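You operate a simulated robot arm through the tools that you are given. There is no shell and no other tool.

Carry out the task below with a simulated robot arm. There is one attempt and no reset: what you move stays moved.

## Task
Finish up at the top of the wooden bench with blue legs. At the end: the stack of small silver bowls stands on top of the cream plain paper round with lime tab; the grey switch on the leak check is switched off; the cream thick card with yellow grip stands where the stack of small silver bowls stood; the green switch marked viewer is switched off; whatever was shut is shut again. Leave all else as you found it, and nothing knocked over.

The check looks at the end state, three seconds after you hand in, the way a careful person would. Anything else that was tipped, shoved, dropped, spilled or broken makes it a failure.

## Robot
A 7-joint arm with a two-finger parallel gripper, fixed in place. Base frame: the origin is on the floor under the middle of its stand, x ahead of it, y to its left, z up; the work surface is at about z = 0.84. Lengths are in m, angles in degrees, forces in N, time in s.
With the tool pointing down near the work surface it reaches from about 0.1 to 0.64 m from the base axis. Its first joint turns from -66.0 to 66.0 degrees. Payload 1.57 kg.
The tool frame sits at the grasp point between the pads (the TCP): z along the fingers, y along the line on which they close. The tips reach 0.03 m beyond it. The gripper opens to 0.08 m. The fingers are 0.017 m wide and 0.012 m thick; the gripper's body (0.04 by 0.082 m) begins 0.08 m behind the TCP.
Orientation is that of the tool frame in the base frame, as a unit quaternion [w, x, y, z]. With the fingers straight down and closing along the base's y, the tool's x points along the base's -x, its y along +y and its z along -z.

## Interface
- The arm moves only by the tool servo_tool. Its argument "steps" is text: rows parted by semicolons, each of 7 numbers parted by spaces: the shift along the tool's x, y, z in m, then the turn, a rotation vector about the tool's x, y, z in degrees, then the opening in per cent of the stroke, from 0 (shut) to 100 (fully open). In form: x y z ax ay az fingers; .... A call has 1 to 20 rows; each row shifts and turns the commanded pose from where the row before left it, along the tool's axes as they then stand. Rows are played at 5 a second. More than 0.05 m and 8.6 degrees between two rows, or a gripper value outside its range, and nothing of the call is played. Where a pose cannot be reached the arm comes as near as it can. A force on the tool above 40 N (or 10 N above the force at the start of the call, whichever is more), or a blocked arm, ends the call early, and 0.2 s more pass. The fingers move at their own pace (about 0.072 m/s each) and stop on an object; they squeeze with about 22 N. The grip force told is the motor's: it shows also when the fingers shut on nothing. Time passes only in rows, and 0.2 s behind the last, so rows that do not move let the fingers close. The reply holds the time, the measured pose of the TCP, the force on the tool along the base axes, the opening and the grip force, in the units named above and with some noise, with the torque about the TCP (base axes, N m) and any sound that the robot's microphone picked up.
- Cameras (640 x 400 px; columns grow to the right, rows downward): "scene" is fixed at [0.0652, 0.4361, 1.439]; the picture's right is [-0.71, -0.70, 0.00], its down [-0.30, 0.30, -0.90] and it looks along [0.64, -0.64, -0.43] (base axes); focal length 345 px, centre (320, 200). "wrist" rides on the gripper at [0.072, -0.007, -0.122] in the tool frame; the picture's right is [0.09, 1.00, 0.00], its down [-0.84, 0.08, -0.54] and it looks along [-0.54, 0.05, 0.84] (tool axes); focal length 238 px, centre (320, 200). There is no depth. A picture from a camera that has moved, and an enlarged one, comes with that camera's place and axes in the base frame and with its lens.
- grab_frame(camera): a new picture of that camera. No time passes.
- enlarge(camera, box): a new picture of the part [left, top, right, bottom] of that camera's present view, enlarged. No time passes.
- close_job(): hands the job in; it is judged then, once.

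Nothing tells you positions but the pictures and the camera data. Unless the task says otherwise, let go and move clear before handing in.

The tools are called after "Request:" as a command line: name --argument value ..., lists and objects as JSON in quotes. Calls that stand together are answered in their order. servo_tool: Moves the arm, as the interface text tells. Its arguments: {"type":"object","properties":{"steps":{"type":"string"}},"required":["steps"]} The other tools are called the same way: grab_frame (camera) takes a picture; enlarge (camera, box) takes an enlarged picture of a part of a camera's view; close_job () hands the job in.

At the start:

```text
time: 0.0
eef_pos: [0.4215, -0.1406, 1.1721]
ee_rot: [-0.001, 0.0, 1.0, 0.0]
ft_force: [-0.7, -0.5, 0.4]
torque: [0.02, 0.03, 0.02]
gripper_width: 0.0801
gripper_force: 0.1
```

scene: 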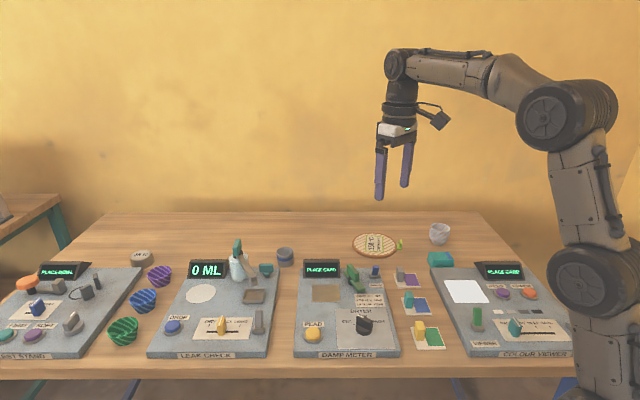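
wrist: 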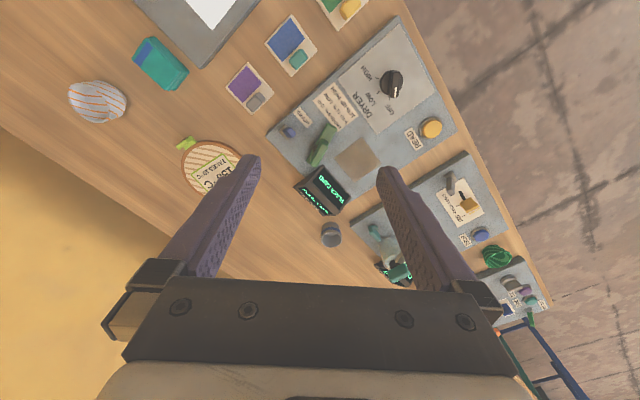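

I see a bench with four instrument boards (test stand, leak check, damp meter, colour viewer), cards, bowls and a paper round. I'll look at enlarged views before moving anything.

Request:
enlarge --camera "scene" --box '[340, 210, 480, 298]'

Request:
enlarge --camera "scene" --box '[140, 230, 300, 360]'

Request:
enlarge --camera "scene" --box '[290, 250, 450, 360]'

Request:
enlarge --camera "scene" --box '[430, 250, 590, 360]'

Request:
enlarge --camera "scene" --box '[0, 240, 160, 360]'

Request:
enlarge --camera "wrist" --box '[60, 0, 300, 220]'

Request:
enlarge --camera "wrist" --box '[220, 0, 460, 220]'

```text
4.55 times, centred on (410, 254) of scene
camera zoom: at [0.0652, 0.4361, 1.439], right [-0.71, -0.7, 0.0], down [-0.3, 0.3, -0.9], along [0.64, -0.64, -0.43], focal length 1570 px, centre (-89, -46)
```

zoom: 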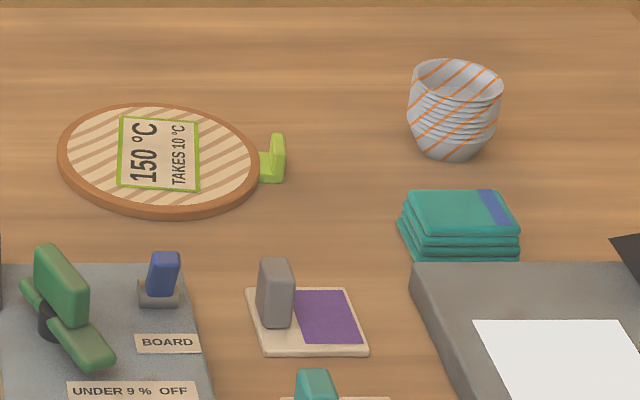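

```text
3.08 times, centred on (220, 295) of scene
camera zoom: at [0.0652, 0.4361, 1.439], right [-0.71, -0.7, 0.0], down [-0.3, 0.3, -0.9], along [0.64, -0.64, -0.43], focal length 1063 px, centre (628, -92)
```

zoom: 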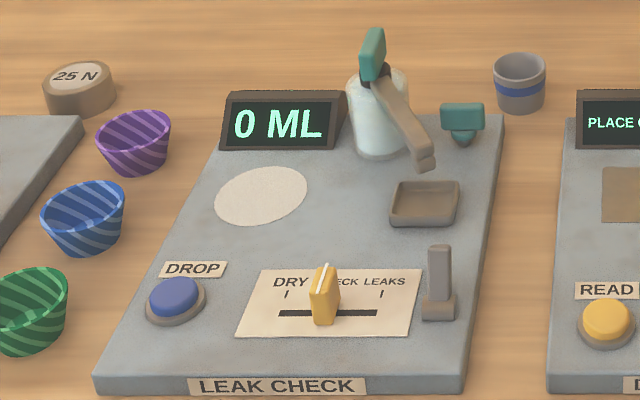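

```text
3.64 times, centred on (370, 305) of scene
camera zoom: at [0.0652, 0.4361, 1.439], right [-0.71, -0.7, 0.0], down [-0.3, 0.3, -0.9], along [0.64, -0.64, -0.43], focal length 1256 px, centre (138, -182)
```

zoom: 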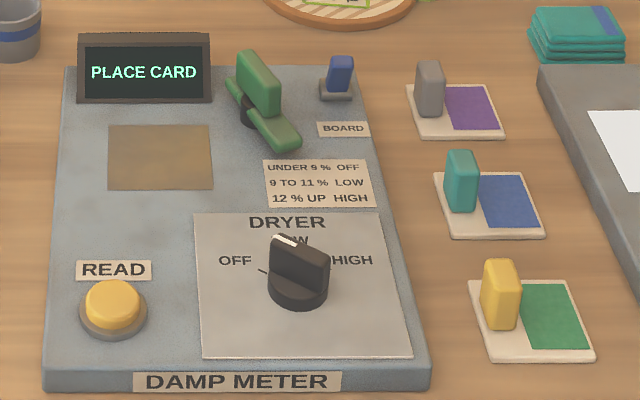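

```text
3.64 times, centred on (510, 305) of scene
camera zoom: at [0.0652, 0.4361, 1.439], right [-0.71, -0.7, 0.0], down [-0.3, 0.3, -0.9], along [0.64, -0.64, -0.43], focal length 1256 px, centre (-371, -182)
```

zoom: 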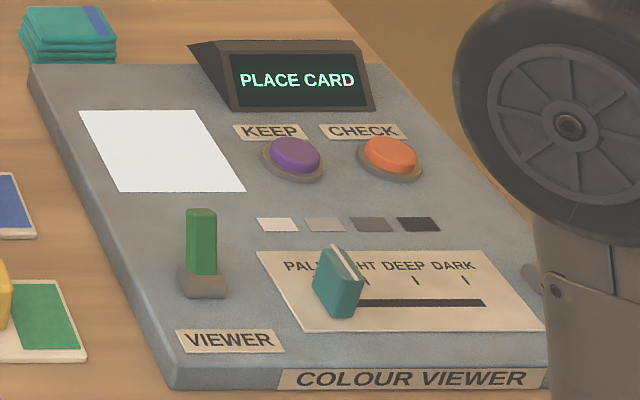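

```text
3.33 times, centred on (80, 300) of scene
camera zoom: at [0.0652, 0.4361, 1.439], right [-0.71, -0.7, 0.0], down [-0.3, 0.3, -0.9], along [0.64, -0.64, -0.43], focal length 1151 px, centre (1120, -133)
```

zoom: 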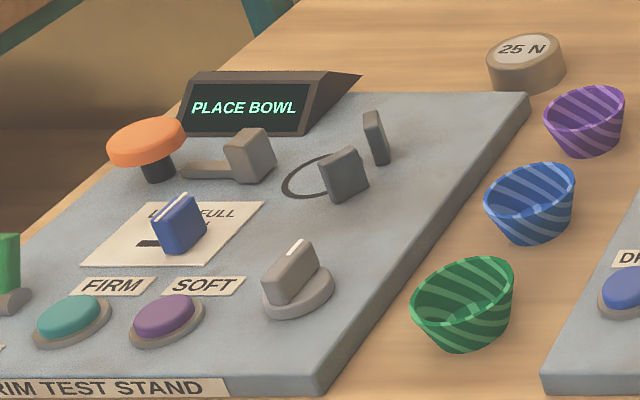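

```text
1.82 times, centred on (180, 110) of wrist
camera zoom: at [0.3495, -0.1454, 1.294], right [-0.09, 1.0, 0.0], down [0.84, 0.08, 0.54], along [0.54, 0.05, -0.84], focal length 433 px, centre (574, 364)
```

zoom: 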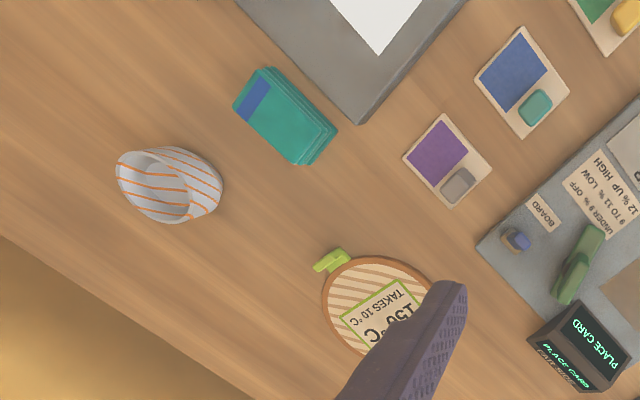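

```text
1.82 times, centred on (340, 110) of wrist
camera zoom: at [0.3495, -0.1454, 1.294], right [-0.09, 1.0, 0.0], down [0.84, 0.08, 0.54], along [0.54, 0.05, -0.84], focal length 433 px, centre (284, 364)
```

zoom: 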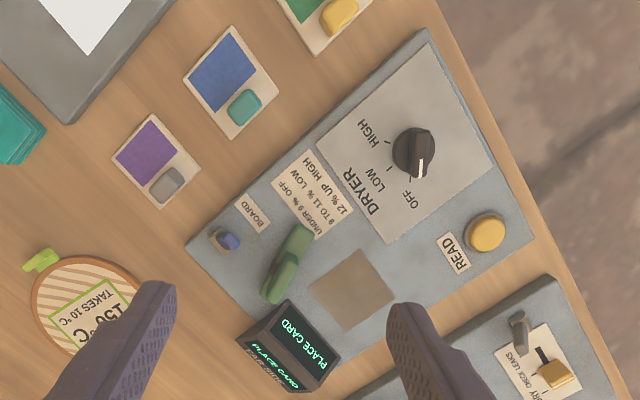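

The bowl stack is at roughly (0.46, -0.49), the lime-tab round at (0.585, -0.34) and the yellow-grip card at (0.29, -0.12). The grey leak-check switch is around (0.56, 0.13) and the green viewer switch around (0.22, -0.20). I'll turn the tool towards the bowls and move over for a closer look from the wrist.

Request:
servo_tool --steps "0 0 0 0 0 7.667 100; 0 0 0 0 0 7.667 100; 0 0 0 0 0 7.667 100; 0 0 0 0 0 7.667 100; 0 0 0 0 0 7.667 100; 0 0 0 0 0 7.667 100; -0.0239 -0.0351 0.012 0 0 0 100; -0.0239 -0.0351 0.012 0 0 0 100; -0.0239 -0.0351 0.012 0 0 0 100; -0.0239 -0.0351 0.012 0 0 0 100; -0.0239 -0.0351 0.012 0 0 0 100; -0.0239 -0.0351 0.012 0 0 0 100; 0 0 0 0 0 0 100; 0 0 0 0 0 0 100"

Request:
grab_frame --camera "wrist"

Request:
grab_frame --camera "scene"

```text
time: 3.0
eef_pos: [0.37, -0.3908, 1.0986]
ee_rot: [0.0, 0.391, 0.921, 0.0]
ft_force: [0.0, -1.0, -0.6]
torque: [0.0, 0.01, 0.01]
gripper_width: 0.0799
gripper_force: 0.1
```

```text
taken
camera wrist: at [0.3153, -0.3413, 1.2209], right [0.65, 0.76, 0.0], down [0.64, -0.55, 0.54], along [0.41, -0.35, -0.84], focal length 238 px, centre (320, 200)
```

wrist: 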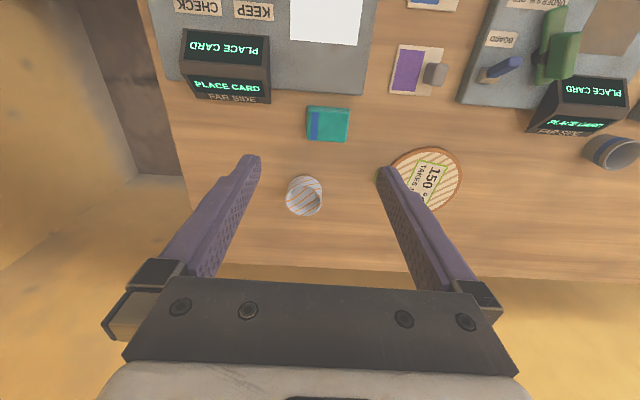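

```text
taken
```

scene: 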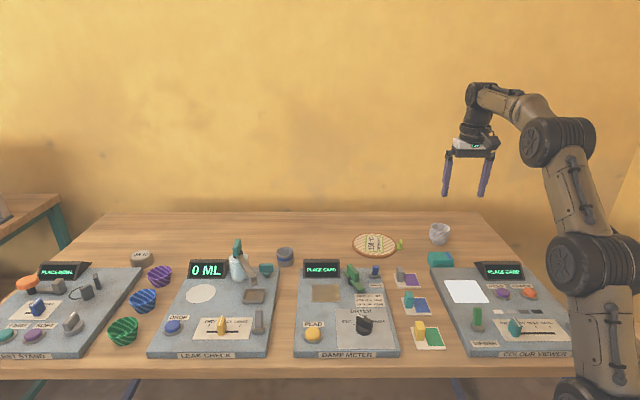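

Request:
enlarge --camera "wrist" --box '[250, 130, 490, 280]'

Request:
enlarge --camera "wrist" --box '[270, 90, 360, 230]'

Request:
enlarge --camera "scene" --box '[400, 210, 480, 270]'

```text
2.67 times, centred on (370, 205) of wrist
camera zoom: at [0.3153, -0.3413, 1.2209], right [0.65, 0.76, 0.0], down [0.64, -0.55, 0.54], along [0.41, -0.35, -0.84], focal length 636 px, centre (187, 187)
```

zoom: 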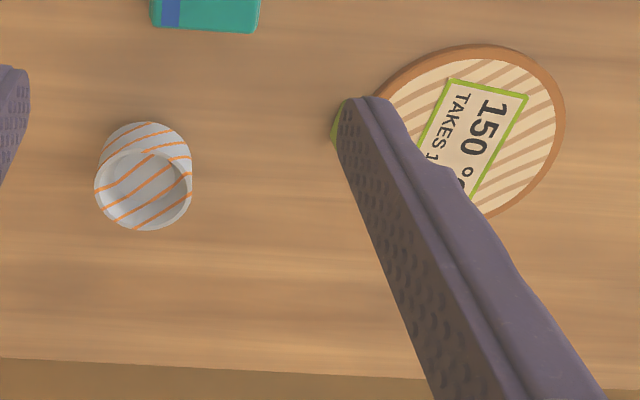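

```text
2.86 times, centred on (315, 160) of wrist
camera zoom: at [0.3153, -0.3413, 1.2209], right [0.65, 0.76, 0.0], down [0.64, -0.55, 0.54], along [0.41, -0.35, -0.84], focal length 681 px, centre (334, 314)
```

zoom: 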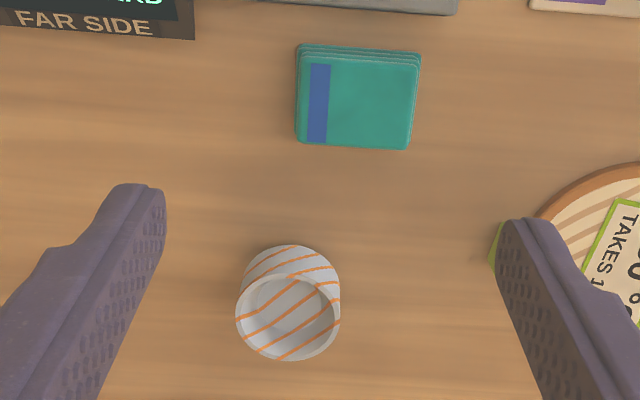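

```text
6.67 times, centred on (440, 240) of scene
camera zoom: at [0.0652, 0.4361, 1.439], right [-0.71, -0.7, 0.0], down [-0.3, 0.3, -0.9], along [0.64, -0.64, -0.43], focal length 2303 px, centre (-480, -67)
```

zoom: 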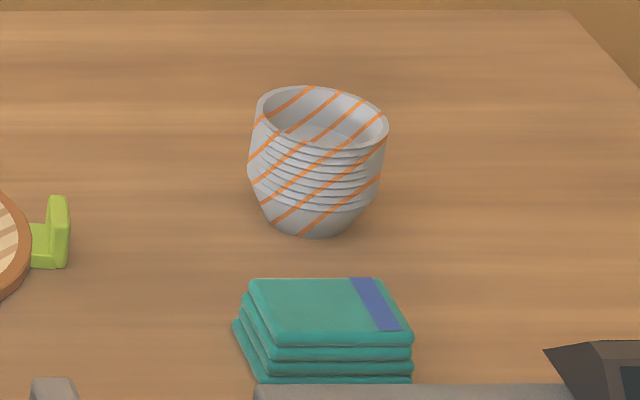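

The bowl stack resolves to about (0.460, -0.500). It is roughly 59 mm wide, with its top near z=0.894. That is at the edge of reach, so I'll tilt the tool outward about 20° and go to a hover above it.

Request:
servo_tool --steps "0 0 0 0 0 1.4 100; 0 0 0 0 -6.667 0 100; 0 0 0 0 -6.667 0 100; 0 0 0 0 -6.666 0 100; -0.0247 -0.0019 0.0353 0 0 0 100; -0.0247 -0.0019 0.0353 0 0 0 100; -0.0247 -0.0019 0.0353 0 0 0 100; -0.0247 -0.0019 0.0353 0 0 0 100; 0 0 0 0 0 0 100; 0 0 0 0 0 0 100"

Request:
grab_frame --camera "wrist"

Request:
grab_frame --camera "scene"

```text
time: 5.2
eef_pos: [0.4589, -0.4984, 1.0006]
ee_rot: [0.159, 0.395, 0.902, -0.069]
ft_force: [-0.2, -0.1, 0.2]
torque: [-0.03, 0.02, 0.01]
gripper_width: 0.0798
gripper_force: 0.0
```

```text
taken
camera wrist: at [0.38, -0.4207, 1.0911], right [0.67, 0.74, -0.03], down [0.46, -0.39, 0.8], along [0.57, -0.55, -0.6], focal length 238 px, centre (320, 200)
```

wrist: 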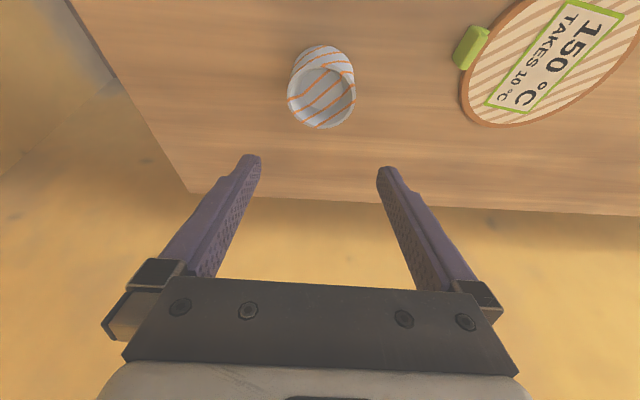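

```text
taken
```

scene: 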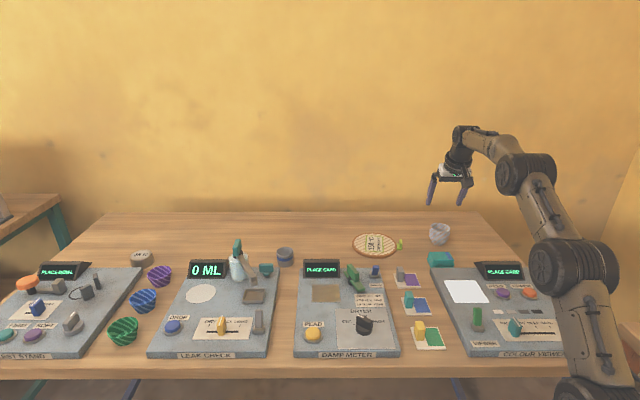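

Request:
servo_tool --steps "0.0095 0 0.0269 0 0 0 100; 0.0095 0 0.0269 0 0 0 100; 0.0095 0 0.0269 0 0 0 100; 0 0 0 0 0 0 100; 0 0 0 0 0 0 100"

Request:
grab_frame --camera "wrist"

Request:
enlarge --camera "scene" --box '[380, 120, 540, 280]'

```text
time: 6.4
eef_pos: [0.4603, -0.5002, 0.9147]
ee_rot: [0.159, 0.396, 0.902, -0.07]
ft_force: [0.1, 0.3, -1.0]
torque: [-0.02, 0.0, -0.01]
gripper_width: 0.0801
gripper_force: 0.2
```

```text
taken
camera wrist: at [0.3819, -0.4219, 1.0051], right [0.67, 0.74, -0.03], down [0.46, -0.39, 0.8], along [0.57, -0.55, -0.6], focal length 238 px, centre (320, 200)
```

wrist: 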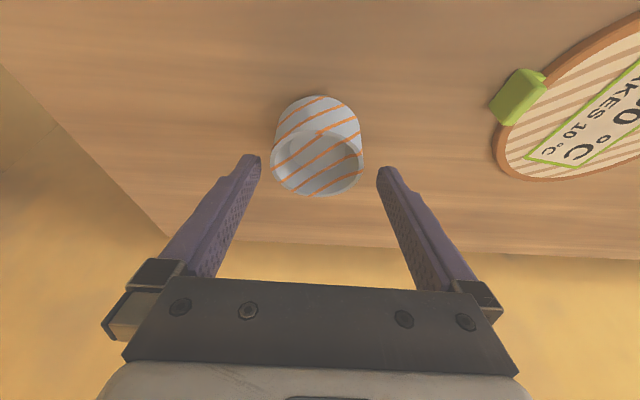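

```text
2.50 times, centred on (460, 200) of scene
camera zoom: at [0.0652, 0.4361, 1.439], right [-0.71, -0.7, 0.0], down [-0.3, 0.3, -0.9], along [0.64, -0.64, -0.43], focal length 864 px, centre (-30, 200)
```

zoom: 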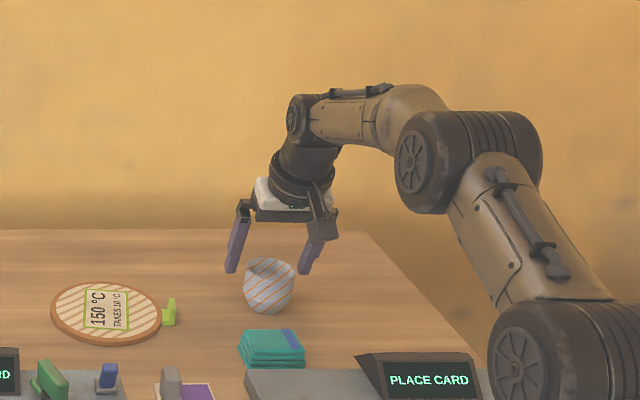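

The stack is centred between the fingers. I'll lower to grip height, close, and check the hold.

Request:
servo_tool --steps "0.0058 0 0.0158 0 0 0 100; 0.0058 0 0.0158 0 0 0 100; 0 0 0 0 0 0 100; 0 0 0 0 0 0 100"

Request:
grab_frame --camera "wrist"

Request:
enlarge --camera "scene" --box '[390, 190, 490, 270]'

```text
time: 7.4
eef_pos: [0.461, -0.5001, 0.8805]
ee_rot: [0.158, 0.396, 0.902, -0.069]
ft_force: [-0.9, 1.4, 0.0]
torque: [0.0, 0.02, -0.02]
gripper_width: 0.0798
gripper_force: 0.0
```

```text
taken
camera wrist: at [0.3817, -0.4218, 0.9718], right [0.67, 0.74, -0.03], down [0.46, -0.39, 0.8], along [0.57, -0.55, -0.6], focal length 238 px, centre (320, 200)
```

wrist: 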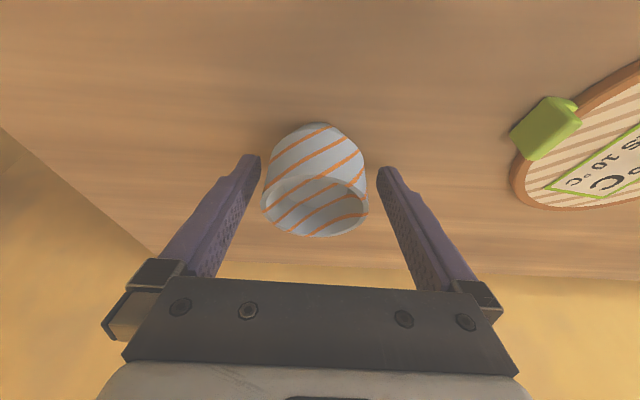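

```text
5.00 times, centred on (440, 230) of scene
camera zoom: at [0.0652, 0.4361, 1.439], right [-0.71, -0.7, 0.0], down [-0.3, 0.3, -0.9], along [0.64, -0.64, -0.43], focal length 1727 px, centre (-280, 50)
```

zoom: 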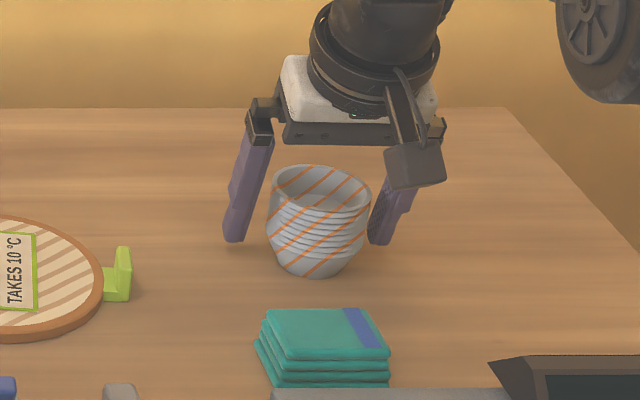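

Request:
servo_tool --steps "0 0 0 0 0 0 78; 0 0 0 0 0 0 50; 0 0 0 0 0 0 0; 0 0 0 0 0 0 0; 0 0 0 0 0 0 0"

Request:
grab_frame --camera "wrist"

Request:
enlarge --camera "scene" --box '[390, 190, 490, 270]'

```text
time: 8.6
eef_pos: [0.4597, -0.4996, 0.8812]
ee_rot: [0.158, 0.397, 0.901, -0.07]
ft_force: [-0.5, -0.3, -0.2]
torque: [-0.04, -0.02, -0.03]
gripper_width: 0.0567
gripper_force: 22.2
```

```text
taken
camera wrist: at [0.3817, -0.4218, 0.972], right [0.67, 0.74, -0.03], down [0.46, -0.39, 0.8], along [0.57, -0.55, -0.6], focal length 238 px, centre (320, 200)
```

wrist: 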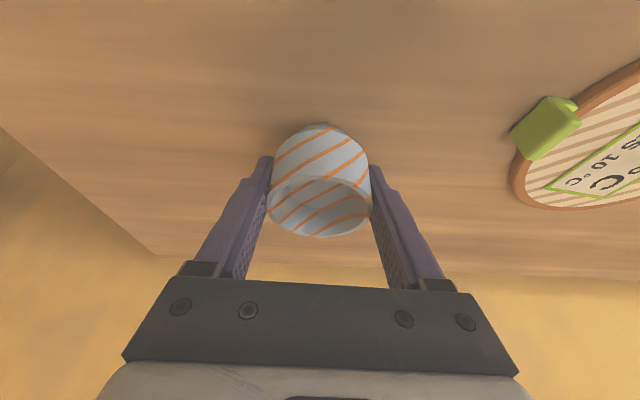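

```text
5.00 times, centred on (440, 230) of scene
camera zoom: at [0.0652, 0.4361, 1.439], right [-0.71, -0.7, 0.0], down [-0.3, 0.3, -0.9], along [0.64, -0.64, -0.43], focal length 1727 px, centre (-280, 50)
```

zoom: 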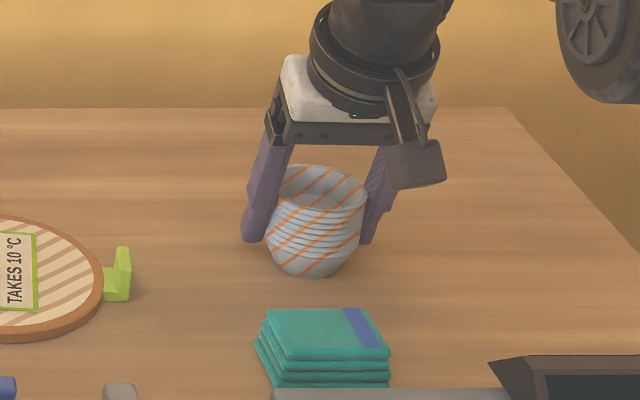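

Request:
servo_tool --steps "-0.0034 0 -0.0094 0 0 0 0; -0.0051 0 -0.0141 0 0 0 0; -0.0085 0 -0.0235 0 0 0 0; -0.0085 0 -0.0235 0 0 0 0; -0.0085 0 -0.0235 0 0 0 0; 0 0 0 0 0 0 0; 0 0 0 0 0 0 0"

Request:
grab_frame --camera "wrist"

Request:
enlarge --camera "scene" --box '[390, 150, 490, 270]'

Request:
enlarge --camera "scene" --box '[340, 220, 440, 270]'

```text
time: 10.2
eef_pos: [0.4612, -0.5002, 0.9814]
ee_rot: [0.158, 0.396, 0.902, -0.069]
ft_force: [-0.5, -0.2, -1.0]
torque: [-0.01, 0.01, 0.01]
gripper_width: 0.0568
gripper_force: 22.5
```

```text
taken
camera wrist: at [0.3807, -0.4218, 1.0717], right [0.67, 0.74, -0.03], down [0.46, -0.39, 0.8], along [0.57, -0.55, -0.6], focal length 238 px, centre (320, 200)
```

wrist: 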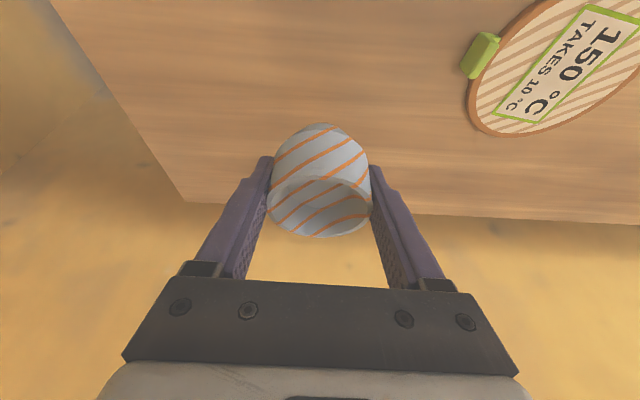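

```text
3.33 times, centred on (440, 210) of scene
camera zoom: at [0.0653, 0.4361, 1.439], right [-0.71, -0.7, 0.0], down [-0.3, 0.3, -0.9], along [0.64, -0.64, -0.43], focal length 1151 px, centre (-80, 167)
```

zoom: 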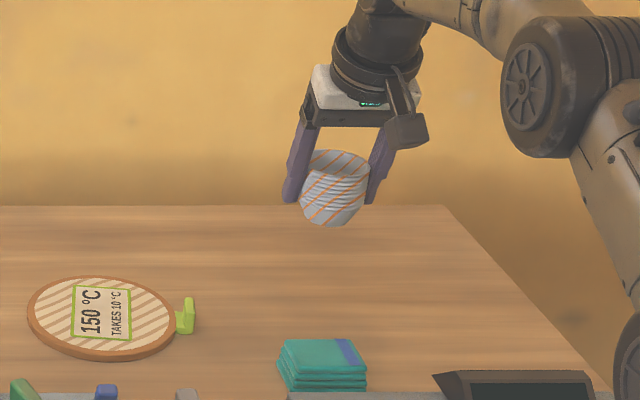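

```text
6.40 times, centred on (390, 245) of scene
camera zoom: at [0.0653, 0.4361, 1.439], right [-0.71, -0.7, 0.0], down [-0.3, 0.3, -0.9], along [0.64, -0.64, -0.43], focal length 2210 px, centre (-128, -88)
```

zoom: 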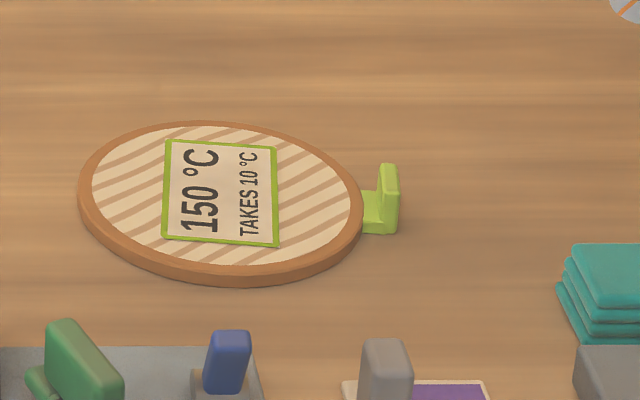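

The stack is held upright and lifted. I put the round's centre at about (0.595, -0.335) with its top at z≈0.849. I'll swing the stack across at height and look again.

Request:
servo_tool --steps "0 0 0 -2.058 0 -5.654 0; 0 0 0 -2.058 0 -5.654 0; 0 0 0 -2.058 0 -5.654 0; -0.0065 0.042 0.0024 0 0 0 0; -0.0065 0.042 0.0024 0 0 0 0; -0.0065 0.042 0.0024 0 0 0 0; -0.0065 0.042 0.0024 0 0 0 0; -0.0065 0.042 0.0024 0 0 0 0; 0 0 0 0 0 0 0; 0 0 0 0 0 0 0"

Request:
grab_frame --camera "wrist"

Request:
enlarge --camera "scene" --box '[320, 150, 440, 270]'

```text
time: 12.4
eef_pos: [0.593, -0.3339, 0.9808]
ee_rot: [0.168, 0.25, 0.953, -0.043]
ft_force: [-0.5, 0.4, -2.2]
torque: [0.01, 0.02, 0.0]
gripper_width: 0.0567
gripper_force: 21.7
```

```text
taken
camera wrist: at [0.4949, -0.2842, 1.0706], right [0.41, 0.91, -0.03], down [0.56, -0.23, 0.8], along [0.72, -0.35, -0.61], focal length 238 px, centre (320, 200)
```

wrist: 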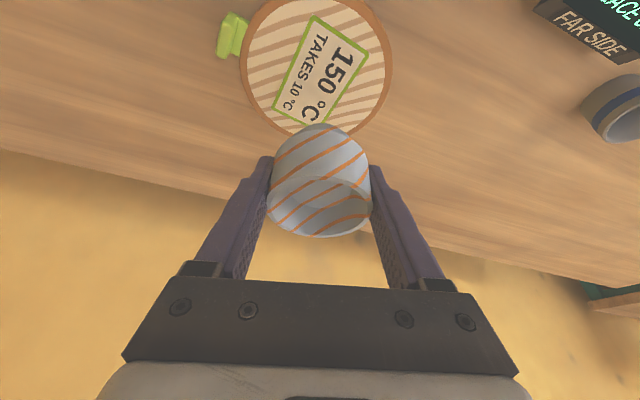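

```text
3.33 times, centred on (380, 210) of scene
camera zoom: at [0.0653, 0.4361, 1.439], right [-0.71, -0.7, 0.0], down [-0.3, 0.3, -0.9], along [0.64, -0.64, -0.43], focal length 1151 px, centre (120, 167)
```

zoom: 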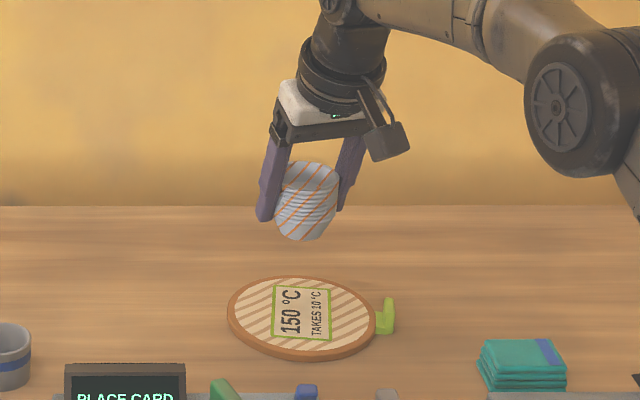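

Request:
enlarge --camera "scene" --box '[345, 185, 405, 235]'

Request:
enlarge --camera "wrist" --box '[200, 0, 420, 240]'

```text
8.00 times, centred on (375, 210) of scene
camera zoom: at [0.0653, 0.4361, 1.439], right [-0.71, -0.7, 0.0], down [-0.3, 0.3, -0.9], along [0.64, -0.64, -0.43], focal length 2763 px, centre (-120, 120)
```

zoom: 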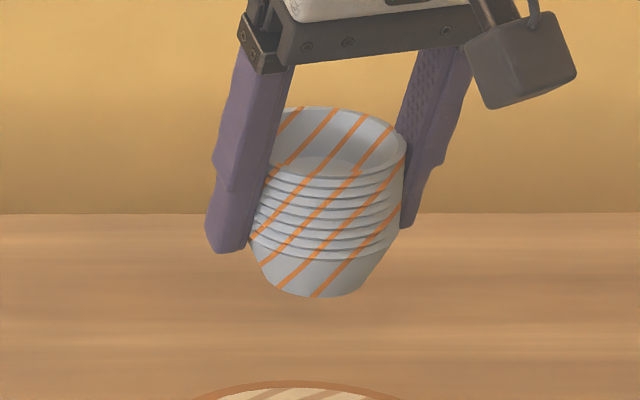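

```text
1.67 times, centred on (310, 120) of wrist
camera zoom: at [0.4949, -0.2842, 1.0706], right [0.41, 0.91, -0.03], down [0.56, -0.23, 0.8], along [0.72, -0.35, -0.61], focal length 397 px, centre (337, 333)
```

zoom: 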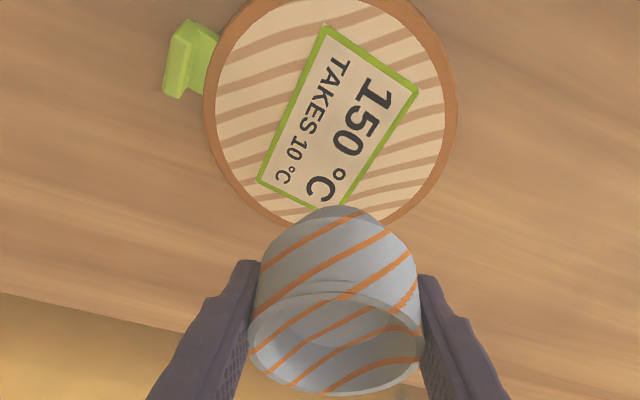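

The stack is over the round's centre and still upright. Now I'll lower it towards the paper.

Request:
servo_tool --steps "0.0084 -0.0006 0.0239 0 0 0 0; 0.0084 -0.0006 0.0239 0 0 0 0; 0.0084 -0.0006 0.0239 0 0 0 0; 0 0 0 0 0 0 0; 0 0 0 0 0 0 0"

Request:
grab_frame --camera "wrist"

Request:
enlarge --camera "scene" --box '[335, 195, 425, 270]'

```text
time: 13.6
eef_pos: [0.593, -0.3358, 0.9044]
ee_rot: [0.168, 0.25, 0.952, -0.044]
ft_force: [0.6, 0.6, -1.6]
torque: [0.02, 0.01, 0.0]
gripper_width: 0.0568
gripper_force: 21.7
```

```text
taken
camera wrist: at [0.4941, -0.2861, 0.9948], right [0.41, 0.91, -0.03], down [0.56, -0.23, 0.8], along [0.72, -0.35, -0.6], focal length 238 px, centre (320, 200)
```

wrist: 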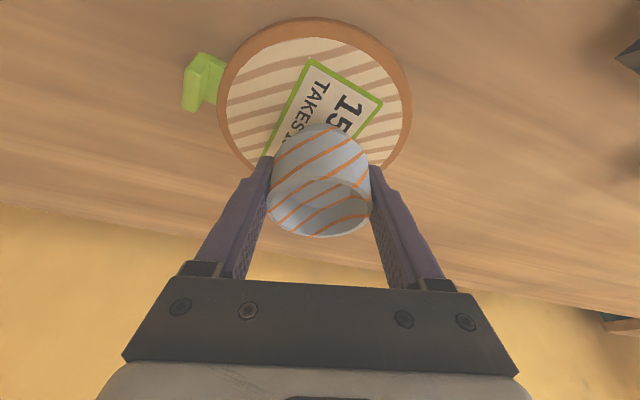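

```text
5.33 times, centred on (380, 232) of scene
camera zoom: at [0.0653, 0.4361, 1.439], right [-0.71, -0.7, 0.0], down [-0.3, 0.3, -0.9], along [0.64, -0.64, -0.43], focal length 1842 px, centre (0, 27)
```

zoom: 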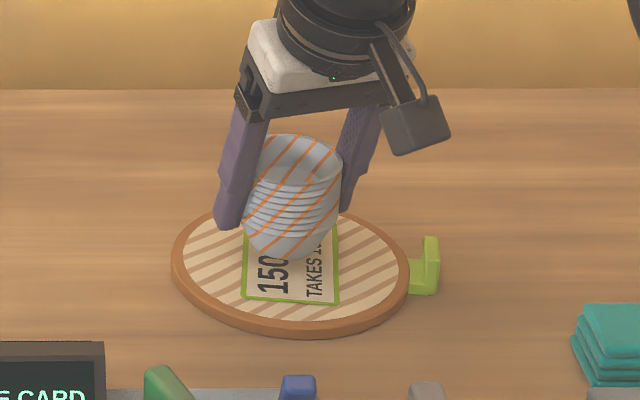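

Request:
servo_tool --steps "0.0014 0 0.0038 0 0 0 0; 0.0014 0 0.0038 0 0 0 0; 0.0010 0 0.0028 0 0 0 0; 0 0 0 0 0 0 0; 0 0 0 0 0 0 0"

Request:
enlarge --camera "scene" --box '[350, 210, 400, 260]'

```text
time: 14.8
eef_pos: [0.5938, -0.3356, 0.8933]
ee_rot: [0.168, 0.251, 0.952, -0.045]
ft_force: [-0.3, -0.6, -2.2]
torque: [0.01, 0.0, 0.02]
gripper_width: 0.0566
gripper_force: 21.6
```

```text
8.00 times, centred on (375, 235) of scene
camera zoom: at [0.0653, 0.4361, 1.439], right [-0.71, -0.7, 0.0], down [-0.3, 0.3, -0.9], along [0.64, -0.64, -0.43], focal length 2763 px, centre (-120, -80)
```

zoom: 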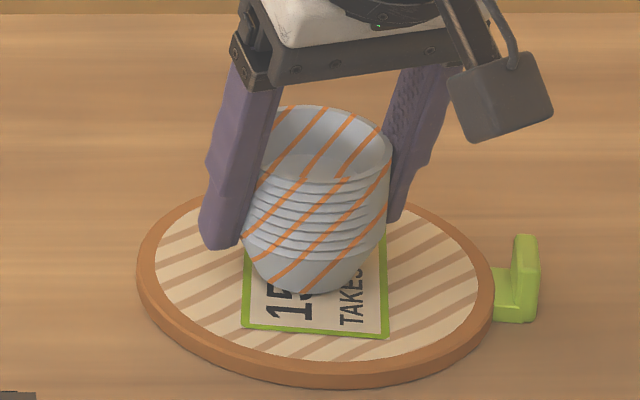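

Request:
servo_tool --steps "0.00034 0 0.00094 0 0 0 0; 0.00034 0 0.00094 0 0 0 0; 0 0 0 0 0 0 0"

Request:
servo_tool --steps "0.00034 0 0.00094 0 0 0 0; 0 0 0 0 0 0 0; 0 0 0 0 0 0 0"

```text
time: 15.6
eef_pos: [0.592, -0.3356, 0.8923]
ee_rot: [0.168, 0.25, 0.953, -0.044]
ft_force: [-0.2, -0.4, -1.2]
torque: [0.02, -0.02, 0.0]
gripper_width: 0.0568
gripper_force: 22.1
```

```text
time: 16.4
eef_pos: [0.5936, -0.335, 0.8903]
ee_rot: [0.168, 0.249, 0.953, -0.044]
ft_force: [0.3, 0.1, -1.1]
torque: [-0.02, 0.0, 0.0]
gripper_width: 0.0566
gripper_force: 22.3
```

Request:
servo_tool --steps "0.00034 0 0.00094 0 0 0 0; 0 0 0 0 0 0 0; 0 0 0 0 0 0 0"

Request:
servo_tool --steps "0.00034 0 0.00094 0 0 0 0; 0 0 0 0 0 0 0; 0 0 0 0 0 0 0"

Request:
enlarge --camera "scene" --box '[350, 210, 400, 260]'

```text
time: 17.2
eef_pos: [0.5935, -0.335, 0.8899]
ee_rot: [0.167, 0.25, 0.953, -0.044]
ft_force: [-0.1, -0.2, -0.9]
torque: [0.0, 0.01, 0.02]
gripper_width: 0.0569
gripper_force: 22.0
```

```text
time: 18.0
eef_pos: [0.593, -0.3353, 0.89]
ee_rot: [0.168, 0.25, 0.952, -0.044]
ft_force: [-0.6, 0.3, 1.4]
torque: [0.02, 0.02, -0.02]
gripper_width: 0.0568
gripper_force: 21.5
```

```text
8.00 times, centred on (375, 235) of scene
camera zoom: at [0.0652, 0.4361, 1.439], right [-0.71, -0.7, 0.0], down [-0.3, 0.3, -0.9], along [0.64, -0.64, -0.43], focal length 2763 px, centre (-120, -80)
```

zoom: 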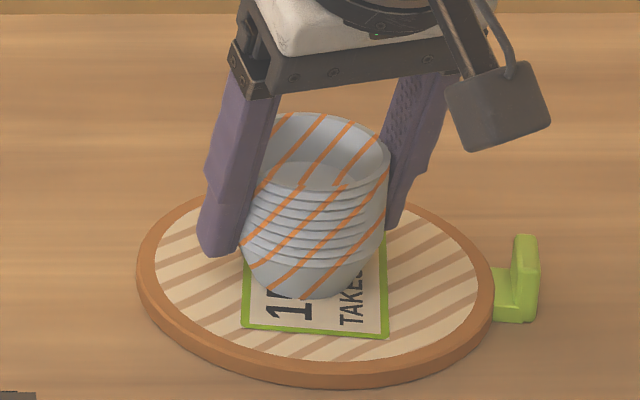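

Request:
servo_tool --steps "0.0002 0 0.0006 0 0 0 0; 0 0 0 0 0 0 0; 0 0 0 0 0 0 0"

```text
time: 18.8
eef_pos: [0.5937, -0.3358, 0.8898]
ee_rot: [0.169, 0.25, 0.952, -0.045]
ft_force: [-0.7, 0.1, 4.9]
torque: [0.02, 0.06, 0.01]
gripper_width: 0.0566
gripper_force: 22.4
```

Contact confirmed, with force rising to about 5 N. I'll open the fingers gently and back straight up.

Request:
servo_tool --steps "0 0 0 0 0 0 73; 0 0 0 0 0 0 80; 0 0 0 0 0 0 90; 0 0 0 0 0 0 100; 0 0 0 0 0 0 100"

Request:
grab_frame --camera "wrist"

Request:
enlarge --camera "scene" --box '[350, 210, 400, 260]'

```text
time: 20.0
eef_pos: [0.5945, -0.3354, 0.8898]
ee_rot: [0.168, 0.251, 0.952, -0.044]
ft_force: [-0.3, -0.4, -0.1]
torque: [0.02, 0.01, 0.0]
gripper_width: 0.08
gripper_force: 0.1
```

```text
taken
camera wrist: at [0.4944, -0.2859, 0.9795], right [0.41, 0.91, -0.03], down [0.56, -0.23, 0.8], along [0.72, -0.35, -0.6], focal length 238 px, centre (320, 200)
```

wrist: 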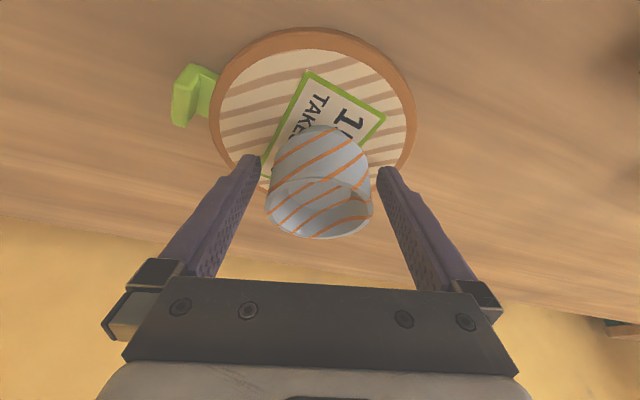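

```text
8.00 times, centred on (375, 235) of scene
camera zoom: at [0.0652, 0.4361, 1.439], right [-0.71, -0.7, 0.0], down [-0.3, 0.3, -0.9], along [0.64, -0.64, -0.43], focal length 2763 px, centre (-120, -80)
```

zoom: 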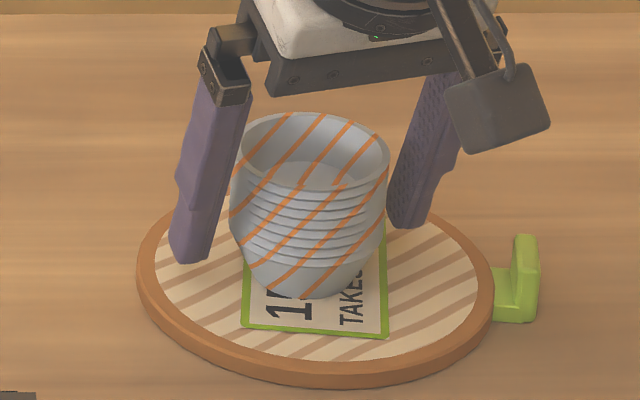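

Request:
servo_tool --steps "-0.0068 0 -0.0188 0 0 0 100; -0.0103 0 -0.0282 0 0 0 100; -0.0137 0 -0.0376 0 0 0 100; -0.0137 0 -0.0376 0 0 0 100; -0.0137 0 -0.0376 0 0 0 100; 0 0 0 0 0 0 100"

Request:
enlarge --camera "scene" --box '[335, 200, 425, 270]'

Request:
grab_frame --camera "wrist"

```text
time: 21.4
eef_pos: [0.5945, -0.3369, 1.0587]
ee_rot: [0.169, 0.25, 0.952, -0.044]
ft_force: [0.4, -0.1, 1.5]
torque: [0.01, 0.03, -0.01]
gripper_width: 0.0801
gripper_force: 0.1
```

```text
5.71 times, centred on (380, 235) of scene
camera zoom: at [0.0652, 0.4361, 1.439], right [-0.71, -0.7, 0.0], down [-0.3, 0.3, -0.9], along [0.64, -0.64, -0.43], focal length 1974 px, centre (-23, 0)
```

zoom: 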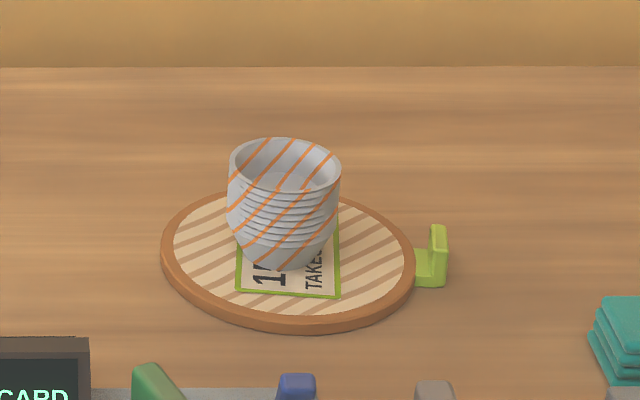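

```text
taken
camera wrist: at [0.4943, -0.2861, 1.1491], right [0.41, 0.91, -0.03], down [0.56, -0.23, 0.8], along [0.72, -0.35, -0.61], focal length 238 px, centre (320, 200)
```

wrist: 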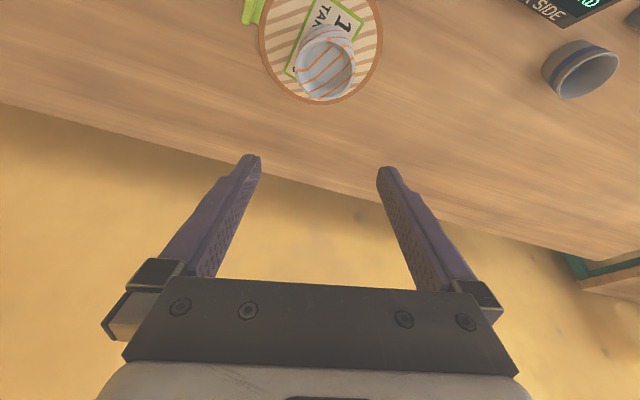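

The bowls stand upright on the round. Next I'll look at the yellow-grip card from above. I'll level the tool and line its yaw up with the bench axes.

Request:
servo_tool --steps "0 0 0 0 6.667 0 100; 0 0 0 0 6.667 0 100; 0 0 0 0 6.666 0 100; 0 0 0 0 0 7.825 100; 0 0 0 0 0 7.825 100; 0.0461 -0.0077 0.001 0 0 0 100; 0.0461 -0.0077 0.001 0 0 0 100; 0.0461 -0.0077 0.001 0 0 0 100; 0.0461 -0.0077 0.001 0 0 0 100; 0.0461 -0.0077 0.001 0 0 0 100; 0.0461 -0.0077 0.001 0 0 0 100; 0.0461 -0.0077 0.001 0 0 0 100; 0.0461 -0.0077 0.001 0 0 0 100; 0 0 0 0 0 0 100; 0 0 0 0 0 0 100"

Request:
grab_frame --camera "wrist"

Request:
grab_frame --camera "scene"

```text
time: 24.6
eef_pos: [0.2412, -0.0914, 0.9896]
ee_rot: [0.057, 0.382, 0.923, -0.007]
ft_force: [-0.2, -0.1, -0.5]
torque: [0.05, 0.0, 0.0]
gripper_width: 0.0797
gripper_force: 0.0
out of reach, approached as far as the arm can: row 1, 2, 3
```

```text
taken
camera wrist: at [0.1726, -0.0355, 1.1037], right [0.64, 0.77, 0.02], down [0.59, -0.5, 0.63], along [0.5, -0.39, -0.77], focal length 238 px, centre (320, 200)
```

wrist: 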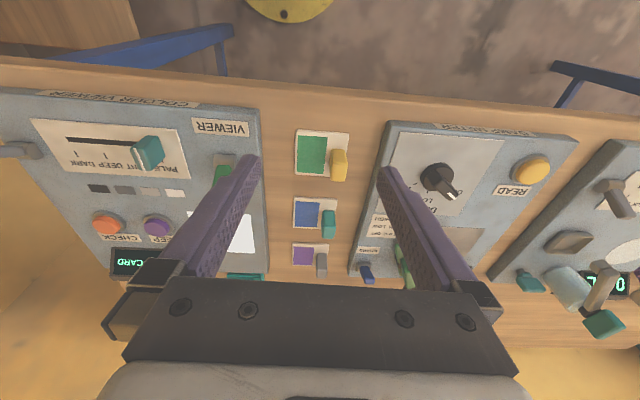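

```text
taken
```

scene: 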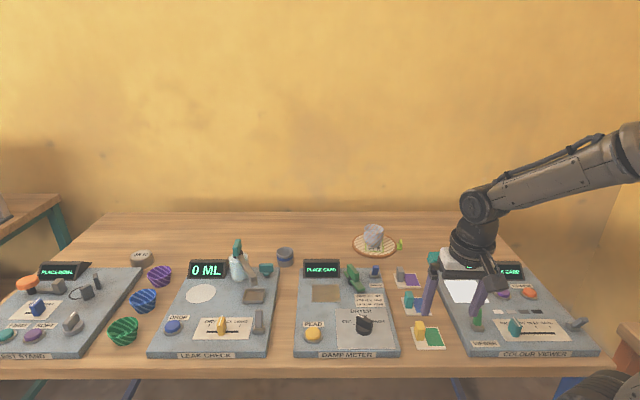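

The un-tilting was limited by reach at that radius, so the tool is left about 6.6° off vertical and lower than I planned. It has touched nothing. I'll correct the orientation and raise a bit for a clear view.

Request:
servo_tool --steps "0 0 -0.02 0 0 0 100; 0 0 0 1.75 6.35 0.03 100; 0 0 -0.03 0 0 0 100; 0 0 0 0 0 0 100; 0 0 0 0 0 0 100"

Request:
grab_frame --camera "wrist"

Request:
enlarge --camera "wrist" --box '[260, 100, 390, 200]'

Request:
enlarge --camera "wrist" --box '[140, 100, 270, 240]'

```text
time: 25.8
eef_pos: [0.2398, -0.0905, 1.0402]
ee_rot: [0.001, 0.384, 0.923, 0.001]
ft_force: [0.4, 0.2, 0.1]
torque: [0.0, 0.0, -0.02]
gripper_width: 0.08
gripper_force: 0.1
```

```text
taken
camera wrist: at [0.1825, -0.0415, 1.1627], right [0.64, 0.77, 0.0], down [0.64, -0.54, 0.54], along [0.42, -0.35, -0.84], focal length 238 px, centre (320, 200)
```

wrist: 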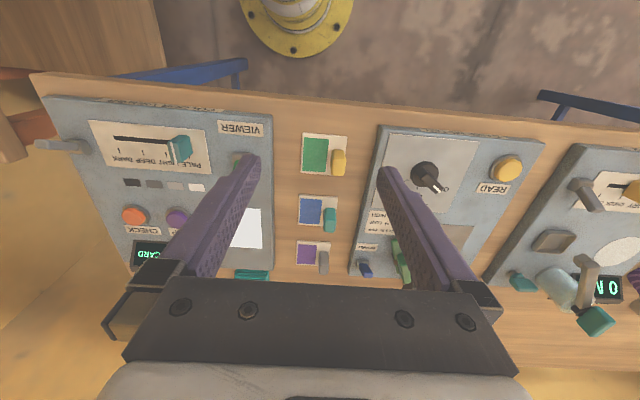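

```text
4.00 times, centred on (325, 150) of wrist
camera zoom: at [0.1825, -0.0415, 1.1627], right [0.64, 0.77, 0.0], down [0.64, -0.54, 0.54], along [0.42, -0.35, -0.84], focal length 953 px, centre (300, 400)
```

zoom: 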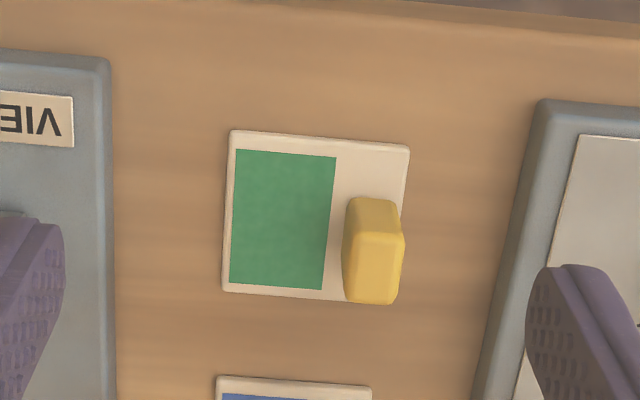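

```text
2.86 times, centred on (205, 170) of wrist
camera zoom: at [0.1825, -0.0415, 1.1627], right [0.64, 0.77, 0.0], down [0.64, -0.54, 0.54], along [0.42, -0.35, -0.84], focal length 681 px, centre (649, 286)
```

zoom: 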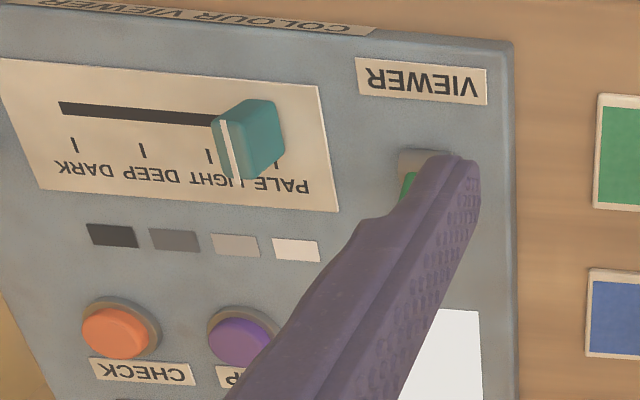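

The card is 60 × 60 mm and centred at (0.2845, -0.1213), aligned with the bench axes. Its yellow grip is near (0.299, -0.106), about 16 mm thick, with its top at z≈0.883. I'll tilt by the same 20° that the far drop spot needs, half close the fingers, and hover over the grip.

Request:
servo_tool --steps "0 0 0 0 -6.667 0 50; 0 0 0 0 -6.667 0 50; 0 0 0 0 -6.666 0 50; -0.0057 0.0103 0.0358 0 0 0 50; -0.0057 0.0103 0.0358 0 0 0 50; -0.0057 0.0103 0.0358 0 0 0 50; 0 0 0 0 0 0 50; 0 0 0 0 0 0 50"

Request:
grab_frame --camera "wrist"

Request:
enlarge --camera "scene" --box '[380, 240, 500, 360]'

```text
time: 27.6
eef_pos: [0.2978, -0.1058, 0.9449]
ee_rot: [0.161, 0.377, 0.91, -0.066]
ft_force: [0.5, 0.5, -0.7]
torque: [0.0, 0.03, 0.04]
gripper_width: 0.0401
gripper_force: 0.1
```

```text
taken
camera wrist: at [0.215, -0.0312, 1.0357], right [0.64, 0.76, -0.03], down [0.48, -0.37, 0.8], along [0.6, -0.53, -0.6], focal length 238 px, centre (320, 200)
```

wrist: 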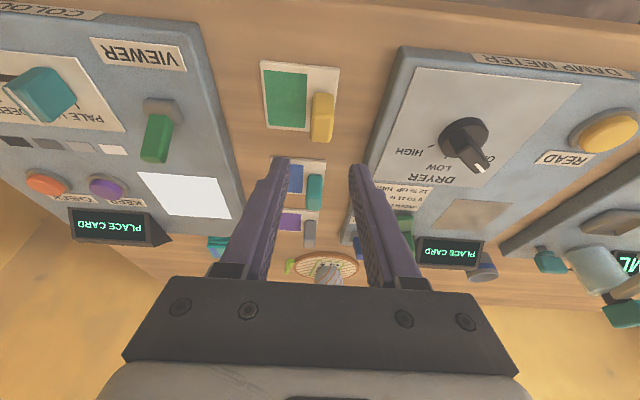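

```text
3.33 times, centred on (440, 300) of scene
camera zoom: at [0.0652, 0.4361, 1.439], right [-0.71, -0.7, 0.0], down [-0.3, 0.3, -0.9], along [0.64, -0.64, -0.43], focal length 1151 px, centre (-80, -133)
```

zoom: 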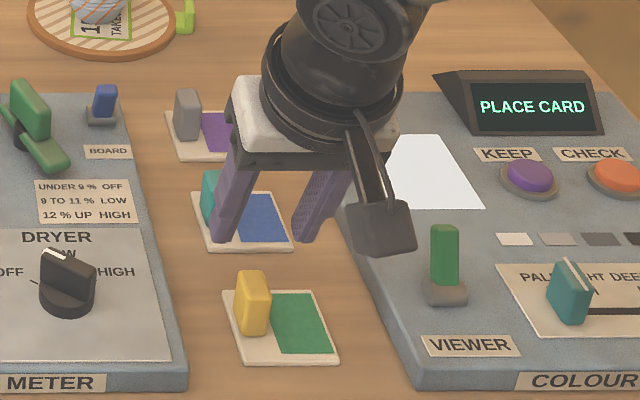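

Request:
enlarge --camera "wrist" --box '[245, 40, 375, 180]'

Request:
enlarge --camera "wrist" --box '[80, 30, 240, 180]'

```text
2.86 times, centred on (310, 110) of wrist
camera zoom: at [0.215, -0.0312, 1.0357], right [0.64, 0.76, -0.03], down [0.48, -0.37, 0.8], along [0.6, -0.53, -0.6], focal length 681 px, centre (349, 457)
```

zoom: 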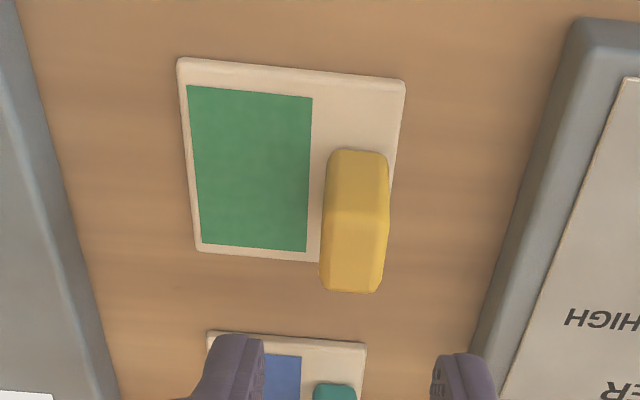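

```text
2.67 times, centred on (160, 105) of wrist
camera zoom: at [0.215, -0.0312, 1.0357], right [0.64, 0.76, -0.03], down [0.48, -0.37, 0.8], along [0.6, -0.53, -0.6], focal length 636 px, centre (747, 453)
```

zoom: 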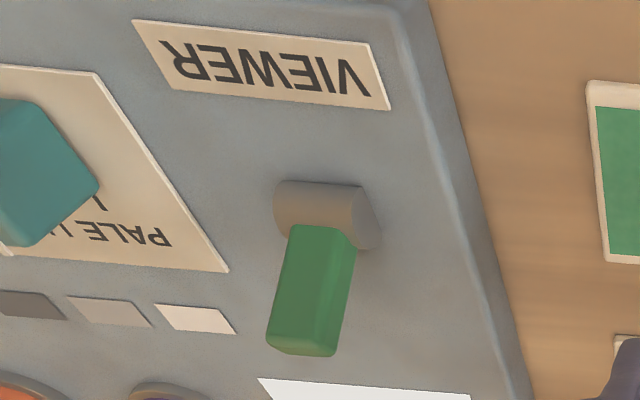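

Request:
servo_tool --steps "0.0073 0 0.02 0 0 0 50; 0.0073 0 0.02 0 0 0 50; 0.0073 0 0.02 0 0 0 50; 0 0 0 0 0 0 50; 0 0 0 0 0 0 50"

Request:
grab_frame --camera "wrist"

Request:
enlarge --camera "scene" --box '[390, 280, 470, 360]'

```text
time: 28.8
eef_pos: [0.2972, -0.1055, 0.8816]
ee_rot: [0.162, 0.378, 0.909, -0.067]
ft_force: [-0.8, 0.9, 0.9]
torque: [-0.01, 0.02, 0.05]
gripper_width: 0.0397
gripper_force: 0.0
```

```text
taken
camera wrist: at [0.2156, -0.0304, 0.9719], right [0.64, 0.76, -0.03], down [0.48, -0.37, 0.8], along [0.6, -0.53, -0.6], focal length 238 px, centre (320, 200)
```

wrist: 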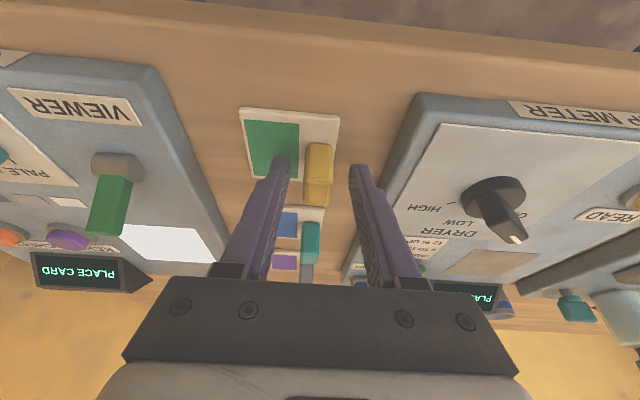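

```text
5.00 times, centred on (430, 320) of scene
camera zoom: at [0.0652, 0.4361, 1.439], right [-0.71, -0.7, 0.0], down [-0.3, 0.3, -0.9], along [0.64, -0.64, -0.43], focal length 1727 px, centre (-230, -400)
```

zoom: 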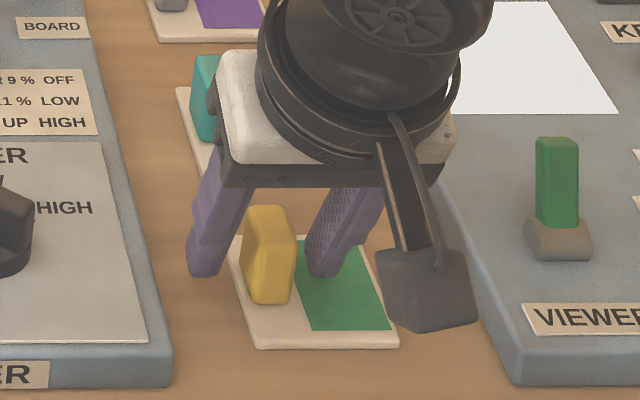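

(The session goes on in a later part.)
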